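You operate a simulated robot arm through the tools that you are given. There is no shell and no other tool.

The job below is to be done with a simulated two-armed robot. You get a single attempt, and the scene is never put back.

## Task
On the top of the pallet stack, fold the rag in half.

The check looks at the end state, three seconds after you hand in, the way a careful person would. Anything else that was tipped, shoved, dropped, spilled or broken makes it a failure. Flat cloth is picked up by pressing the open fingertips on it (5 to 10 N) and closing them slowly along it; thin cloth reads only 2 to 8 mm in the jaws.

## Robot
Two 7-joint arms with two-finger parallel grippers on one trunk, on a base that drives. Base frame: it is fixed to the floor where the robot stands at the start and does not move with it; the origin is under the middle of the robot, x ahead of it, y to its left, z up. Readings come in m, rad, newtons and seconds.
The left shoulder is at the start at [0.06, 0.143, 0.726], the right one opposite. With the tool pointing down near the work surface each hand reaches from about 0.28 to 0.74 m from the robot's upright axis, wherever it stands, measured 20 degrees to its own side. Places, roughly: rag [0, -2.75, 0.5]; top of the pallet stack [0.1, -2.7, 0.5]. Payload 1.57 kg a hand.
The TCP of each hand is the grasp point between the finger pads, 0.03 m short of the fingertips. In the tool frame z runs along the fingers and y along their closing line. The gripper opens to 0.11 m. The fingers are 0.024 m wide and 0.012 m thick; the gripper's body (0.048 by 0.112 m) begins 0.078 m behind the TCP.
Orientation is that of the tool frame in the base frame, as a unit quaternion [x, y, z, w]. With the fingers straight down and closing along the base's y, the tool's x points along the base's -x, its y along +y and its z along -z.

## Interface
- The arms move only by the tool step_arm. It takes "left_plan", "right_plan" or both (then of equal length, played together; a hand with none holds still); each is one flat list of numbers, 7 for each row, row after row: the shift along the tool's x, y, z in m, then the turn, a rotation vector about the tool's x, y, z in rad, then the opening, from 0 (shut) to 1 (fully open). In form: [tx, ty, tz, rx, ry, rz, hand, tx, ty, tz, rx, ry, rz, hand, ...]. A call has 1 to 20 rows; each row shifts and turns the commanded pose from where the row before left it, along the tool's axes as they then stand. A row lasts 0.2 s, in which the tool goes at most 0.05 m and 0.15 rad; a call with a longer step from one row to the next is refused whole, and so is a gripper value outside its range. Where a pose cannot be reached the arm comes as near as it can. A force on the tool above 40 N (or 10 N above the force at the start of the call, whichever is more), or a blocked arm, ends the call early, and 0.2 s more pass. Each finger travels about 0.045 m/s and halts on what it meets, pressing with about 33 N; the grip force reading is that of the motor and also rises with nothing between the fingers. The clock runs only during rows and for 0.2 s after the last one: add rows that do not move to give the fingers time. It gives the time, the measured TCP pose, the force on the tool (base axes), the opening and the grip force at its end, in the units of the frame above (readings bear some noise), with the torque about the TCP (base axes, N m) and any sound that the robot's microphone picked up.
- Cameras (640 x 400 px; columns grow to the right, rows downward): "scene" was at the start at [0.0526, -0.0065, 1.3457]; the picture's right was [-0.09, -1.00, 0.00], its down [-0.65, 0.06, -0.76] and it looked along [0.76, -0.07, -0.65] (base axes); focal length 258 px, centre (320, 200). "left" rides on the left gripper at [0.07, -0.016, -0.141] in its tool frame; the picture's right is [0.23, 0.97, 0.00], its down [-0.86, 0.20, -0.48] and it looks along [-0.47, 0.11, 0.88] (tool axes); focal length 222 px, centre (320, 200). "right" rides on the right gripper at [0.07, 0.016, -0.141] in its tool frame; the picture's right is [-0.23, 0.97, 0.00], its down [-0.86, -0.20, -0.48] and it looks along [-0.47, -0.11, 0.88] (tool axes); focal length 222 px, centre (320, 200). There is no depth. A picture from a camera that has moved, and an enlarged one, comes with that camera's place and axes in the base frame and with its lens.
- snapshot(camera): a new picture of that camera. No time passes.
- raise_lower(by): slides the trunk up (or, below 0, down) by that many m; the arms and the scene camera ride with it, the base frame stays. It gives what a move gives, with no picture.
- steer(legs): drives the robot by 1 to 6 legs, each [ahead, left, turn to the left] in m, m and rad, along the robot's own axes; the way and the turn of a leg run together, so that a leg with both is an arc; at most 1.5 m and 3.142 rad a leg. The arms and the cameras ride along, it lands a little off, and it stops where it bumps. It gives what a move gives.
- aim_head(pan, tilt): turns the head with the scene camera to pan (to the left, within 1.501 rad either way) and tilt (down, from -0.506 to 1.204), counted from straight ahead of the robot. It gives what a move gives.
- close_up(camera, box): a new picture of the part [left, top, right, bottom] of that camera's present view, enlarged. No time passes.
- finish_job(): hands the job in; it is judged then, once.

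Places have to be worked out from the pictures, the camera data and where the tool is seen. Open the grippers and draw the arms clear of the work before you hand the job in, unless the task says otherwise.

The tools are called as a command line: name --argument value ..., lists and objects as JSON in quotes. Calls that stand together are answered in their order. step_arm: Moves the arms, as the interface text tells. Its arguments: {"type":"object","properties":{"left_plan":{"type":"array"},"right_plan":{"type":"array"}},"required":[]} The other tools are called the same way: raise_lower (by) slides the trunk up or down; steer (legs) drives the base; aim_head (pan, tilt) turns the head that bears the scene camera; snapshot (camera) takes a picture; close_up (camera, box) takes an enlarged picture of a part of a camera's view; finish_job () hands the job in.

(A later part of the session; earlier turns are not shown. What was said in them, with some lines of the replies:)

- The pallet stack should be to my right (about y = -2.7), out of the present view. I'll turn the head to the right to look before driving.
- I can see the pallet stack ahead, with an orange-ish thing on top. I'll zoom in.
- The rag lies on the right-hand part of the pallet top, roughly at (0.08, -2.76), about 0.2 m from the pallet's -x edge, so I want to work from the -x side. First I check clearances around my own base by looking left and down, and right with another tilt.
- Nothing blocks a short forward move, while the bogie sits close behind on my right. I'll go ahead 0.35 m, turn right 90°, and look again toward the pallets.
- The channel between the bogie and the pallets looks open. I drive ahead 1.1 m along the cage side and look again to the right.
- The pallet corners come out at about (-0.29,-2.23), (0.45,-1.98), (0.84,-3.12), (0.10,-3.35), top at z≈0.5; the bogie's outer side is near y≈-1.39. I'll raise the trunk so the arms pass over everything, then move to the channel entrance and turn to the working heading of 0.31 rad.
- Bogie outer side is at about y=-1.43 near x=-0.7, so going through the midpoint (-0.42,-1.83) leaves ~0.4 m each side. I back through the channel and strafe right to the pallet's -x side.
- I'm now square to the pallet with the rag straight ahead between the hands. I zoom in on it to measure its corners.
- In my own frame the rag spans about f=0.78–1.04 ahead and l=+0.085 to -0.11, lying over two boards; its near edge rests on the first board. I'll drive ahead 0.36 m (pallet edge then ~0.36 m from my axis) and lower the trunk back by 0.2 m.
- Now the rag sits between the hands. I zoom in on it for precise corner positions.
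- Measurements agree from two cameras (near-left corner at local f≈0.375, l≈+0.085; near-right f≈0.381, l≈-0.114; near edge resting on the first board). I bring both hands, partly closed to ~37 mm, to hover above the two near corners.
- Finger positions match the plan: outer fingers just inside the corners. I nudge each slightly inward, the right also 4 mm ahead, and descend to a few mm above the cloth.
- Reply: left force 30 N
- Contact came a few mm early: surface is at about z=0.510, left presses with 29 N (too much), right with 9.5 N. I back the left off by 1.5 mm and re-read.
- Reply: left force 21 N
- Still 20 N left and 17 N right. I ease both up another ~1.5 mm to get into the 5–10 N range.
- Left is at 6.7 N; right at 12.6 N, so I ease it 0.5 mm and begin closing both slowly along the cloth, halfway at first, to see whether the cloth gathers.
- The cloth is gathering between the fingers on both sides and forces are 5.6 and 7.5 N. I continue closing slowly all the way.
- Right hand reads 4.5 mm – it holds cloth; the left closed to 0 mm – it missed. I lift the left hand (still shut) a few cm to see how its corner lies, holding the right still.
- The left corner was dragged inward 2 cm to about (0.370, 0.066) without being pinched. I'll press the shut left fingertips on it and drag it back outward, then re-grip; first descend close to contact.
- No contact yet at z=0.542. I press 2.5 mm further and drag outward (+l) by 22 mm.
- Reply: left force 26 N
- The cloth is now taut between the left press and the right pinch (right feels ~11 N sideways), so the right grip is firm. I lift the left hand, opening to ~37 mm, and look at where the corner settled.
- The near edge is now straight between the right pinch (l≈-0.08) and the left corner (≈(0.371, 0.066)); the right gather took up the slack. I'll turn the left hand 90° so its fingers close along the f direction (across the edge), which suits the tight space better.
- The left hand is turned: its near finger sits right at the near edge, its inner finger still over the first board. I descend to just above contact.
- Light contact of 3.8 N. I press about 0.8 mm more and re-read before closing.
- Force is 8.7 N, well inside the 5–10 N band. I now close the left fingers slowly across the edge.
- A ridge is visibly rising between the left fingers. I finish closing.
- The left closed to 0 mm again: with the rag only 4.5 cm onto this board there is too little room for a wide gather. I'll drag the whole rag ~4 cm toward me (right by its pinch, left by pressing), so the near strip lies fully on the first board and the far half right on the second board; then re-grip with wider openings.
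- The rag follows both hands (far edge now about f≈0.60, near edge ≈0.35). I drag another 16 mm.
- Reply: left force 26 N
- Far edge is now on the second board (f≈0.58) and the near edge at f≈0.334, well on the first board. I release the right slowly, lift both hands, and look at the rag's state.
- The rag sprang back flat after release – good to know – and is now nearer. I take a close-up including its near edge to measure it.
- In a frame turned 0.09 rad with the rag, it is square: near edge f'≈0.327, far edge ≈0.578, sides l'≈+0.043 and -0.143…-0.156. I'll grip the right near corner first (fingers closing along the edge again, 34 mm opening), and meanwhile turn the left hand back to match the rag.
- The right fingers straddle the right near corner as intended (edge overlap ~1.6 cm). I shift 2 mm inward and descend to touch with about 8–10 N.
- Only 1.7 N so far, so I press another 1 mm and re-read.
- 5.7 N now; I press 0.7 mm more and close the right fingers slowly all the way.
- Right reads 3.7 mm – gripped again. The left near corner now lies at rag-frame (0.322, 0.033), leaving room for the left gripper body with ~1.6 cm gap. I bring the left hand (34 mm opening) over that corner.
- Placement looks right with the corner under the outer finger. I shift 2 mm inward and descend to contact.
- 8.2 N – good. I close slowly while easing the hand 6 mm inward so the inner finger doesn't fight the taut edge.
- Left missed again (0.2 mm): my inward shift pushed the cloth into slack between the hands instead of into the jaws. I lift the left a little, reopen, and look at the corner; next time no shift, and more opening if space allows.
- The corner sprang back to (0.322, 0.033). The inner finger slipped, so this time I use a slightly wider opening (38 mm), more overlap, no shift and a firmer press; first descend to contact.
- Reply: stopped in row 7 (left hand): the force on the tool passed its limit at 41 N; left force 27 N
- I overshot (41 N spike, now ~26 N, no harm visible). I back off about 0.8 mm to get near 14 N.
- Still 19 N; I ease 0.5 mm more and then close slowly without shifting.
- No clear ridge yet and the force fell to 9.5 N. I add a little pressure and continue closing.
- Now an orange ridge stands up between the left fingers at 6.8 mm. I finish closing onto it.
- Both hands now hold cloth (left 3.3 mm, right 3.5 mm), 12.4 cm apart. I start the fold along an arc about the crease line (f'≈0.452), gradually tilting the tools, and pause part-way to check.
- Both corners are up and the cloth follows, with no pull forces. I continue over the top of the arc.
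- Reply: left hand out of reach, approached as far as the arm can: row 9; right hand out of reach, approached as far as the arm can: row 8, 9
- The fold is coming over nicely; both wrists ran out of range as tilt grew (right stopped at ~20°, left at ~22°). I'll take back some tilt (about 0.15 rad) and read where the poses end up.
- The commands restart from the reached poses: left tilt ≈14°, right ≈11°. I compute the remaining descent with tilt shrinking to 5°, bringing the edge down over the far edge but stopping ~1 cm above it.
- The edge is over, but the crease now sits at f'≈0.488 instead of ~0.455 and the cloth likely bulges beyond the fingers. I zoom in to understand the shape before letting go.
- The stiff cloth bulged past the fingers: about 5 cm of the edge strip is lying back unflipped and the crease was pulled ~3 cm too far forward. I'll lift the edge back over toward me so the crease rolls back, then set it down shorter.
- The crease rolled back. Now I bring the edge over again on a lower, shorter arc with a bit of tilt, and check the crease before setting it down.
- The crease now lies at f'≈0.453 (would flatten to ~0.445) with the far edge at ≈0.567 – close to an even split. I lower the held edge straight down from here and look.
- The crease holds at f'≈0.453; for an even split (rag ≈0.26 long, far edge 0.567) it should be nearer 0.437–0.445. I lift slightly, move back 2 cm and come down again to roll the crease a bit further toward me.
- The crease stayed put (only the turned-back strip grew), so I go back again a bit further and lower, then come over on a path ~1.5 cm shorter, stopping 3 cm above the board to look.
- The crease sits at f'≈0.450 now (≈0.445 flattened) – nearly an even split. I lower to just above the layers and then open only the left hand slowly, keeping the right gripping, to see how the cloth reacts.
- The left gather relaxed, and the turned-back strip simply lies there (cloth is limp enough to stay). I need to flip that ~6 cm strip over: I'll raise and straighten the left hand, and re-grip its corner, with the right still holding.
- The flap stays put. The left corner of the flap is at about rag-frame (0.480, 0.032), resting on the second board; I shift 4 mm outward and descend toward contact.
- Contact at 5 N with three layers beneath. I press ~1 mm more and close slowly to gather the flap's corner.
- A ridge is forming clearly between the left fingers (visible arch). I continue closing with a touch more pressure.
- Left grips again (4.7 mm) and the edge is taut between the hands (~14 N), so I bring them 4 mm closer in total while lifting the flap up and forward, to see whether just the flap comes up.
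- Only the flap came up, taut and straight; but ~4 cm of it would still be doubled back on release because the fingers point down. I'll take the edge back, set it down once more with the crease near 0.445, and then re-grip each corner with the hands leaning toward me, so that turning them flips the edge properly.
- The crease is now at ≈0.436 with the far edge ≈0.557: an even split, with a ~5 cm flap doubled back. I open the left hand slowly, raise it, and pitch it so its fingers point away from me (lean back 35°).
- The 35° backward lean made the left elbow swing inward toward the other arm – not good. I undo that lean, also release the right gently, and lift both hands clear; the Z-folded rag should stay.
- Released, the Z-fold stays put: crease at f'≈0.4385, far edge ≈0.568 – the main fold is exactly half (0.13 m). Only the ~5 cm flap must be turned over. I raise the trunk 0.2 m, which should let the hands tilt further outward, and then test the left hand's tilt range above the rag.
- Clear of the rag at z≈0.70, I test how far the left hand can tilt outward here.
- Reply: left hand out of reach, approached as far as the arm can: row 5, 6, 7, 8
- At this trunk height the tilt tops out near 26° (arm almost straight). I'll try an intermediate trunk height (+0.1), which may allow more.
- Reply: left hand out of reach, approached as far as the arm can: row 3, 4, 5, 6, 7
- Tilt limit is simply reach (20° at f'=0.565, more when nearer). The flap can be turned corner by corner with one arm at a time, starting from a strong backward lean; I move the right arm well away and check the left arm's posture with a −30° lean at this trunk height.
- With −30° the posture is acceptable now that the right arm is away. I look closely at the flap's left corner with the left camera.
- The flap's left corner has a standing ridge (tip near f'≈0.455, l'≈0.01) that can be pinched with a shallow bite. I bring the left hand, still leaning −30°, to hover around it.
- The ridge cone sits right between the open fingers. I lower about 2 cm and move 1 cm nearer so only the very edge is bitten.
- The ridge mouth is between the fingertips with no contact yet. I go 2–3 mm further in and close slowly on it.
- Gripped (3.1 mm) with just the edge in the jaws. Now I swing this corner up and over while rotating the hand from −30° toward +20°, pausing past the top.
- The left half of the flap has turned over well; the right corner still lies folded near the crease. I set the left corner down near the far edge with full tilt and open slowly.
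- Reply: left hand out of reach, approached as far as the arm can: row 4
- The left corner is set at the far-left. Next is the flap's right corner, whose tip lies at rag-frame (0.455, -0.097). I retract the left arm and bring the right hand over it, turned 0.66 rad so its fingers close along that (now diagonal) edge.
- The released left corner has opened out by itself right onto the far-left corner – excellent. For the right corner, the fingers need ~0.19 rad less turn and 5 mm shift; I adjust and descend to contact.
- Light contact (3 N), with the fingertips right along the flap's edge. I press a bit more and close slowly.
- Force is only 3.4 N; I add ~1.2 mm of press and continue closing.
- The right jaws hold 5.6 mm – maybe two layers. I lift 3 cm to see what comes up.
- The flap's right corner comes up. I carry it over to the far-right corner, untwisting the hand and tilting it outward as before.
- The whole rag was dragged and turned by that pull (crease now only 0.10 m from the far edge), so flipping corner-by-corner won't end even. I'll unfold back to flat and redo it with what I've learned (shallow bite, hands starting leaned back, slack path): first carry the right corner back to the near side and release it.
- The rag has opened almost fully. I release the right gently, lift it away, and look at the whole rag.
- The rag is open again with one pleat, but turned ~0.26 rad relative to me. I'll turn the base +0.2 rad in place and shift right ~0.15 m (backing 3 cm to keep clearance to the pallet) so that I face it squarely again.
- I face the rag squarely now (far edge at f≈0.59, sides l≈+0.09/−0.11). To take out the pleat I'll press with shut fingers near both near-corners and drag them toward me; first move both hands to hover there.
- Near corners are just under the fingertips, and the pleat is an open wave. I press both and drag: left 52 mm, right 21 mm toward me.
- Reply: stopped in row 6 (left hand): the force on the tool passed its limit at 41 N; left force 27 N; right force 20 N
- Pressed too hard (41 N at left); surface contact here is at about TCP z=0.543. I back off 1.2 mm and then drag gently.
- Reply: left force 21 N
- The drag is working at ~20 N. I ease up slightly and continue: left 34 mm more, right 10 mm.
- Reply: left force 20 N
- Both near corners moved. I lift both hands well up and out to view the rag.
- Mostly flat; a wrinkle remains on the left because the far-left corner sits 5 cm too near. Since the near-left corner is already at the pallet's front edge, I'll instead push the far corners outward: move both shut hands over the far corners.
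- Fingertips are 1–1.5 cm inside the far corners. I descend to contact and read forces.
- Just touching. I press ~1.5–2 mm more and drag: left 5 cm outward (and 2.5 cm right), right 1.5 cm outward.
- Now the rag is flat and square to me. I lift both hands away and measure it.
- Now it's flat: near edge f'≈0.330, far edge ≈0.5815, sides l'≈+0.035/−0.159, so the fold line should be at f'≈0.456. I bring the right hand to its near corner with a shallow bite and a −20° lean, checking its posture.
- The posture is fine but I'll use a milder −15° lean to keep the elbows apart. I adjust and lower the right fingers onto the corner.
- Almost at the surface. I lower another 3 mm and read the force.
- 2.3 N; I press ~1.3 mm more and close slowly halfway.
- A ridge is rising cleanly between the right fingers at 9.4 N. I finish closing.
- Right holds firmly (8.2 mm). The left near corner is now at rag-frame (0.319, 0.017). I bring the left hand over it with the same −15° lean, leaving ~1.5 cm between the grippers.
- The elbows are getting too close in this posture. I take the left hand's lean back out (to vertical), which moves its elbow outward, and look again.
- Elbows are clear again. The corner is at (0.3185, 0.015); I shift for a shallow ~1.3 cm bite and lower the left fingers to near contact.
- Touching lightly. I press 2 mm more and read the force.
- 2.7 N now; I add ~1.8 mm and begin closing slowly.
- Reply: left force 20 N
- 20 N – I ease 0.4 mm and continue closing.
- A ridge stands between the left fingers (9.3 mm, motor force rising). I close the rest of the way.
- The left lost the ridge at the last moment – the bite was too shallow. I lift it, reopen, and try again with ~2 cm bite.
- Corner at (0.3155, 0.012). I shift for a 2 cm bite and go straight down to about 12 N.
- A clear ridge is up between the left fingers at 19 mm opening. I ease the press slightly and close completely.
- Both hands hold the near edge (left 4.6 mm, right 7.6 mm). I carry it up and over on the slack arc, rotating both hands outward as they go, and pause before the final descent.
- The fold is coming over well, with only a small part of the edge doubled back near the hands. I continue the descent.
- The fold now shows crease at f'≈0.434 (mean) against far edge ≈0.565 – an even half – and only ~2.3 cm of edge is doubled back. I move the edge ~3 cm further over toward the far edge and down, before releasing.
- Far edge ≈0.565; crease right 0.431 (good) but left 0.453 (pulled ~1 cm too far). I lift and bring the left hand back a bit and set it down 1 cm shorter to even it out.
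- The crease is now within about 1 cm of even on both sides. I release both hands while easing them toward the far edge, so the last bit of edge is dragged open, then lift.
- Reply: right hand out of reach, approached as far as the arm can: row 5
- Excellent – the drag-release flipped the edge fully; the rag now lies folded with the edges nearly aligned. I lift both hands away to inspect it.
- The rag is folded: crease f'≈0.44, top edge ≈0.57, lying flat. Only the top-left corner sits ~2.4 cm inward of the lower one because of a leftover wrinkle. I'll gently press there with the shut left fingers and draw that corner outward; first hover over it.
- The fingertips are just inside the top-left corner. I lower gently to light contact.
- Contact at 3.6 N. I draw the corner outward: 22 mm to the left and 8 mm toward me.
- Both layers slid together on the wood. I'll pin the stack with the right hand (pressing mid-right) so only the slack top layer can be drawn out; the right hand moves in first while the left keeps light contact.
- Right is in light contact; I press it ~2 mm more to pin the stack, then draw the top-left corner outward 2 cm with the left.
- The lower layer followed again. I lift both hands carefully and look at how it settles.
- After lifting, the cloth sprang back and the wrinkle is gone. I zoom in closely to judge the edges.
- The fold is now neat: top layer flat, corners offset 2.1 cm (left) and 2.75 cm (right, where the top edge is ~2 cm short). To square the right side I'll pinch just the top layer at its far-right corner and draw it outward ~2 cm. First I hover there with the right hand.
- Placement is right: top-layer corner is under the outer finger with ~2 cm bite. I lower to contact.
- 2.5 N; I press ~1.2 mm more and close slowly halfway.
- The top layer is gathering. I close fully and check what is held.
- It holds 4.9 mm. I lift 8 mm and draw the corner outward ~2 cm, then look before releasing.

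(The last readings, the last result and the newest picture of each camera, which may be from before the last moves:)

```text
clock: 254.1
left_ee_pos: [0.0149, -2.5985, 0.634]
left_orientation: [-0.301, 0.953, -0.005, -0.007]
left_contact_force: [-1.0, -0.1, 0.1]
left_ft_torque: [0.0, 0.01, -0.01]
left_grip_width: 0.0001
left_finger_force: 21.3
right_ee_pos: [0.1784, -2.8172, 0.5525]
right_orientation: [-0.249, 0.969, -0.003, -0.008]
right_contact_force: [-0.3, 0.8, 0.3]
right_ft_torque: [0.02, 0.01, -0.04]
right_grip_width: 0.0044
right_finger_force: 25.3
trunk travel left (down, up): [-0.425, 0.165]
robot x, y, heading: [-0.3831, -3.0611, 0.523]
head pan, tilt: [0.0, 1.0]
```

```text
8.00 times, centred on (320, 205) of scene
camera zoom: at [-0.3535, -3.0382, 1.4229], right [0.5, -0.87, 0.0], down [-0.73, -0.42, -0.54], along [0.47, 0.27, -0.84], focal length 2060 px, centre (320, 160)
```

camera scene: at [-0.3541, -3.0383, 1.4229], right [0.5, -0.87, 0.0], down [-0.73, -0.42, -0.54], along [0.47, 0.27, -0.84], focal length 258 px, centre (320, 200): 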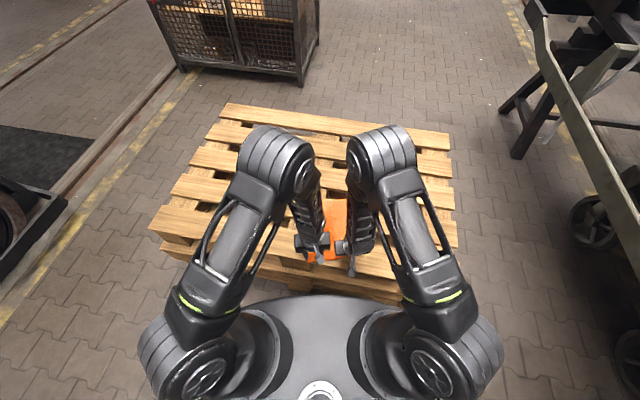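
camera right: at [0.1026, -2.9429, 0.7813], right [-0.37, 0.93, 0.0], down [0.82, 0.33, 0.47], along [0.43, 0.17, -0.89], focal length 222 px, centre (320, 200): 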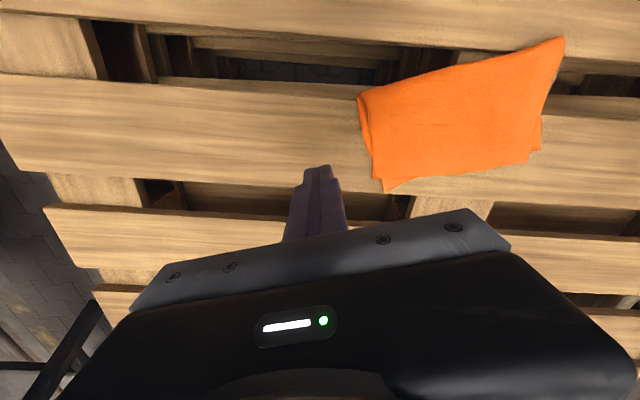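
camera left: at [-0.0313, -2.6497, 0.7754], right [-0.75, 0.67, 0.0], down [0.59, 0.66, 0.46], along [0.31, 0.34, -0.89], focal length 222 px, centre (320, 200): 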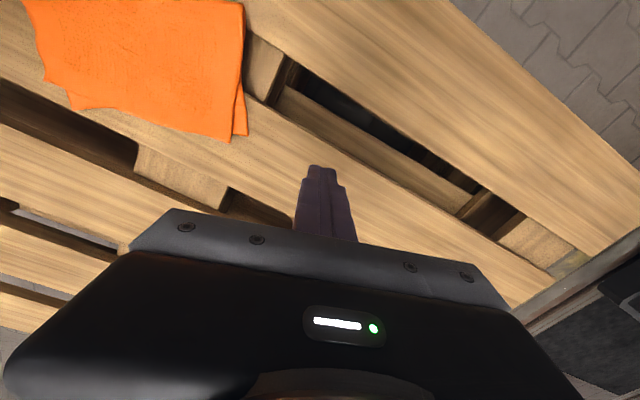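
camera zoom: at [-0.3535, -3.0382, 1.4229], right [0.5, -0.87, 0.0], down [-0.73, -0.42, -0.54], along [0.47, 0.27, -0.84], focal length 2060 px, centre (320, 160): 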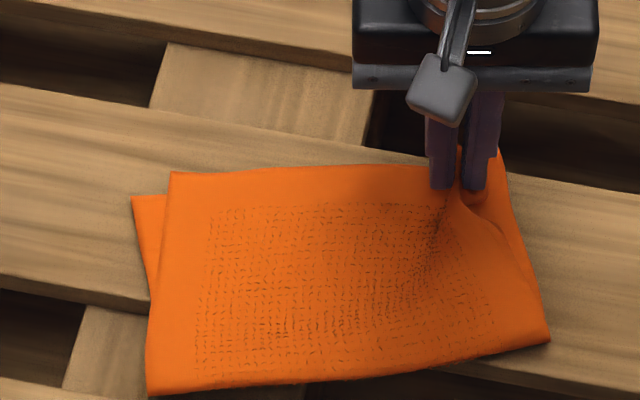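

Now the top-right corner (≈(0.580,−0.097)) nearly coincides with the lower one (≈(0.591,−0.095)). I pull 5 mm more, set it down and release gently.

step_arm --right_plan '[-0.005, 0, 0.002, 0, 0, 0, 0, 0, 0, 0.004, 0, 0, 0, 0, 0, 0, 0, 0, 0, 0, 0.05, 0, 0, 0, 0, 0, 0, 0.1, 0, 0, 0, 0, 0, 0, 0.16, 0, 0, 0, 0, 0, 0, 0.24, 0, 0, 0, 0, 0, 0, 0.33, 0, 0, -0.015, 0, 0, 0, 0.33, 0, 0, -0.03, 0, 0, 0, 0.33, 0, -0.02, -0.03, 0, 0, 0, 0.33, 0.01, -0.04, -0.01, 0, 0, 0, 0.33, 0.01, -0.04, 0, 0, 0, 0, 0.33]'

close_up --camera "scene" --box '[280, 180, 360, 230]'

snapshot --camera "right"

snapshot --camera "left"

```text
clock: 256.7
left_ee_pos: [0.016, -2.5974, 0.6325]
left_orientation: [-0.302, 0.953, -0.006, -0.006]
left_contact_force: [-0.6, 0.0, 0.5]
left_ft_torque: [-0.03, 0.01, 0.0]
left_grip_width: 0.0002
left_finger_force: 21.0
right_ee_pos: [0.2143, -2.9113, 0.6321]
right_orientation: [-0.249, 0.968, -0.002, -0.008]
right_contact_force: [0.1, -0.3, -0.8]
right_ft_torque: [0.0, 0.03, -0.02]
right_grip_width: 0.0363
right_finger_force: 0.2
trunk travel left (down, up): [-0.425, 0.165]
robot x, y, heading: [-0.3868, -3.0591, 0.521]
head pan, tilt: [0.0, 1.0]
```

```text
8.00 times, centred on (320, 205) of scene
camera zoom: at [-0.3534, -3.0385, 1.4229], right [0.5, -0.87, 0.0], down [-0.73, -0.42, -0.54], along [0.47, 0.27, -0.84], focal length 2060 px, centre (320, 160)
```

zoom: 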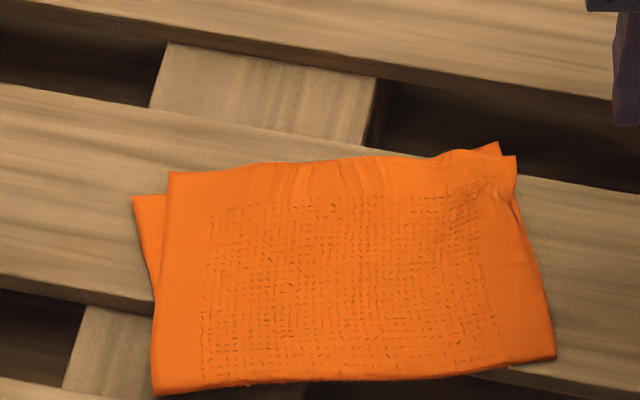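

```text
taken
camera right: at [0.1481, -2.93, 0.7741], right [-0.27, 0.96, 0.0], down [0.85, 0.24, 0.47], along [0.45, 0.12, -0.89], focal length 222 px, centre (320, 200)
```

right: 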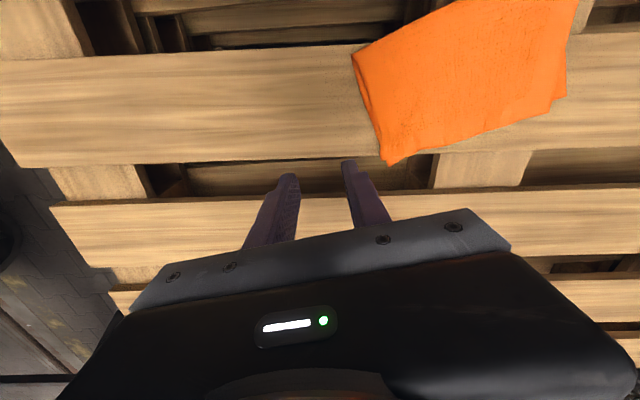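

```text
taken
camera left: at [-0.0311, -2.6499, 0.7755], right [-0.75, 0.67, 0.0], down [0.59, 0.66, 0.46], along [0.31, 0.34, -0.89], focal length 222 px, centre (320, 200)
```

left: 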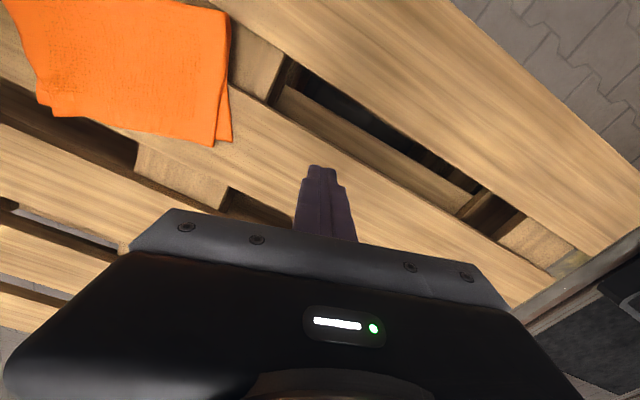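

The rag is now neatly folded in half: crease f≈0.45, opposite edges aligned to ~1–2 cm, both layers overlapping almost entirely. I open both grippers, raise the arms clear, and back away from the pallets.

step_arm --left_plan '[0, 0, -0.03, 0, 0, 0, 0.5, 0, 0.01, -0.04, 0, 0, 0, 1, 0, 0.01, -0.04, 0, 0, 0, 1, 0, 0, 0, 0, 0, 0, 1, 0, 0, 0, 0, 0, 0, 1, 0, 0, 0, 0, 0, 0, 1, 0, 0, 0, 0, 0, 0, 1]' --right_plan '[0, 0, -0.03, 0, 0, 0, 0.5, 0, -0.01, -0.04, 0, 0, 0, 1, 0, -0.01, -0.04, 0, 0, 0, 1, 0, 0, 0, 0, 0, 0, 1, 0, 0, 0, 0, 0, 0, 1, 0, 0, 0, 0, 0, 0, 1, 0, 0, 0, 0, 0, 0, 1]'

steer --legs '[[-0.45, 0, 0]]'

aim_head --pan 0.0 --tilt 0.8

snapshot --camera "scene"

close_up --camera "scene" --box '[270, 160, 370, 222]'

```text
clock: 258.3
left_ee_pos: [0.0044, -2.5806, 0.7436]
left_orientation: [-0.3, 0.954, -0.006, -0.007]
left_contact_force: [0.0, -0.9, -0.4]
left_ft_torque: [-0.01, 0.02, 0.02]
left_grip_width: 0.1099
left_finger_force: 0.1
right_ee_pos: [0.2259, -2.9289, 0.7419]
right_orientation: [-0.249, 0.969, -0.002, -0.008]
right_contact_force: [-0.3, -0.2, 0.7]
right_ft_torque: [0.0, -0.01, -0.01]
right_grip_width: 0.1102
right_finger_force: 0.0
trunk travel left (down, up): [-0.425, 0.165]
robot x, y, heading: [-0.3854, -3.0553, 0.523]
head pan, tilt: [0.0, 1.0]
```

```text
clock: 261.0
left_ee_pos: [-0.3909, -2.8066, 0.7432]
left_orientation: [-0.301, 0.954, -0.005, -0.005]
left_contact_force: [0.1, -0.7, 1.2]
left_ft_torque: [0.0, -0.01, -0.01]
left_grip_width: 0.1099
left_finger_force: 0.1
right_ee_pos: [-0.1692, -3.1548, 0.7425]
right_orientation: [-0.249, 0.969, -0.002, -0.007]
right_contact_force: [-0.3, 1.0, -0.6]
right_ft_torque: [0.02, -0.01, -0.04]
right_grip_width: 0.1099
right_finger_force: 0.1
trunk travel left (down, up): [-0.425, 0.165]
robot x, y, heading: [-0.7805, -3.2834, 0.519]
head pan, tilt: [0.0, 1.0]
```

```text
clock: 261.8
left_ee_pos: [-0.3907, -2.8071, 0.7421]
left_orientation: [-0.301, 0.954, -0.005, -0.006]
left_contact_force: [0.7, -0.6, 0.0]
left_ft_torque: [-0.04, 0.02, 0.03]
left_grip_width: 0.11
left_finger_force: 0.0
right_ee_pos: [-0.1699, -3.1559, 0.7422]
right_orientation: [-0.249, 0.968, -0.002, -0.008]
right_contact_force: [-1.0, 0.7, 0.2]
right_ft_torque: [-0.03, -0.03, 0.0]
right_grip_width: 0.1102
right_finger_force: 0.0
trunk travel left (down, up): [-0.425, 0.165]
robot x, y, heading: [-0.7787, -3.2882, 0.52]
head pan, tilt: [0.0, 0.799]
```

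```text
taken
camera scene: at [-0.7386, -3.259, 1.438], right [0.5, -0.87, 0.0], down [-0.62, -0.36, -0.7], along [0.6, 0.35, -0.72], focal length 258 px, centre (320, 200)
```

scene: 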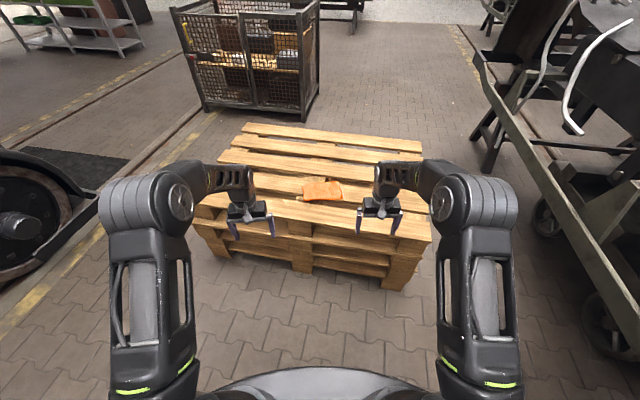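

```text
6.40 times, centred on (320, 191) of scene
camera zoom: at [-0.7386, -3.259, 1.438], right [0.5, -0.87, 0.0], down [-0.62, -0.36, -0.7], along [0.6, 0.35, -0.72], focal length 1648 px, centre (320, 258)
```

zoom: 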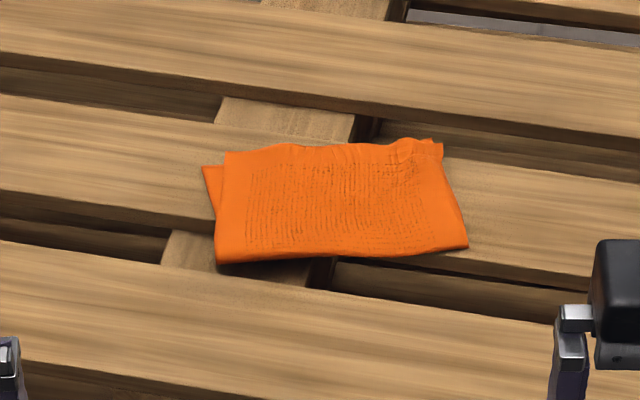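

The rag lies folded in half on the pallet stack with its edges closely aligned. The pallets look undisturbed, the grippers are open and the arms are clear, so I hand the job in.

finish_job

```text
The job is handed in.
```

I folded the rag in half on top of the pallet stack and handed the job in. I don't have a pass or fail result back.

- **Fold:** The crease runs across the middle, and the two halves lie flat on each other. By my camera measurements the far corners are about 1.5 cm apart on the right. On the left they are about 2.3 cm apart, so a thin sliver of the lower layer shows there.
- **Position:** The rag is still on the stack, but it ended up a little turned and shifted from where it started. I had to unfold it and re-lay it once, because the first fold dragged it askew.
- **Surroundings:** I saw nothing else tipped or moved. The left fingertips twice pressed on the rag with just over 40 N, and the force limit stopped the arm both times. I saw no damage from it.
- **Robot:** Both grippers are open and the arms are raised clear. I backed the robot about 0.45 m away from the pallets.
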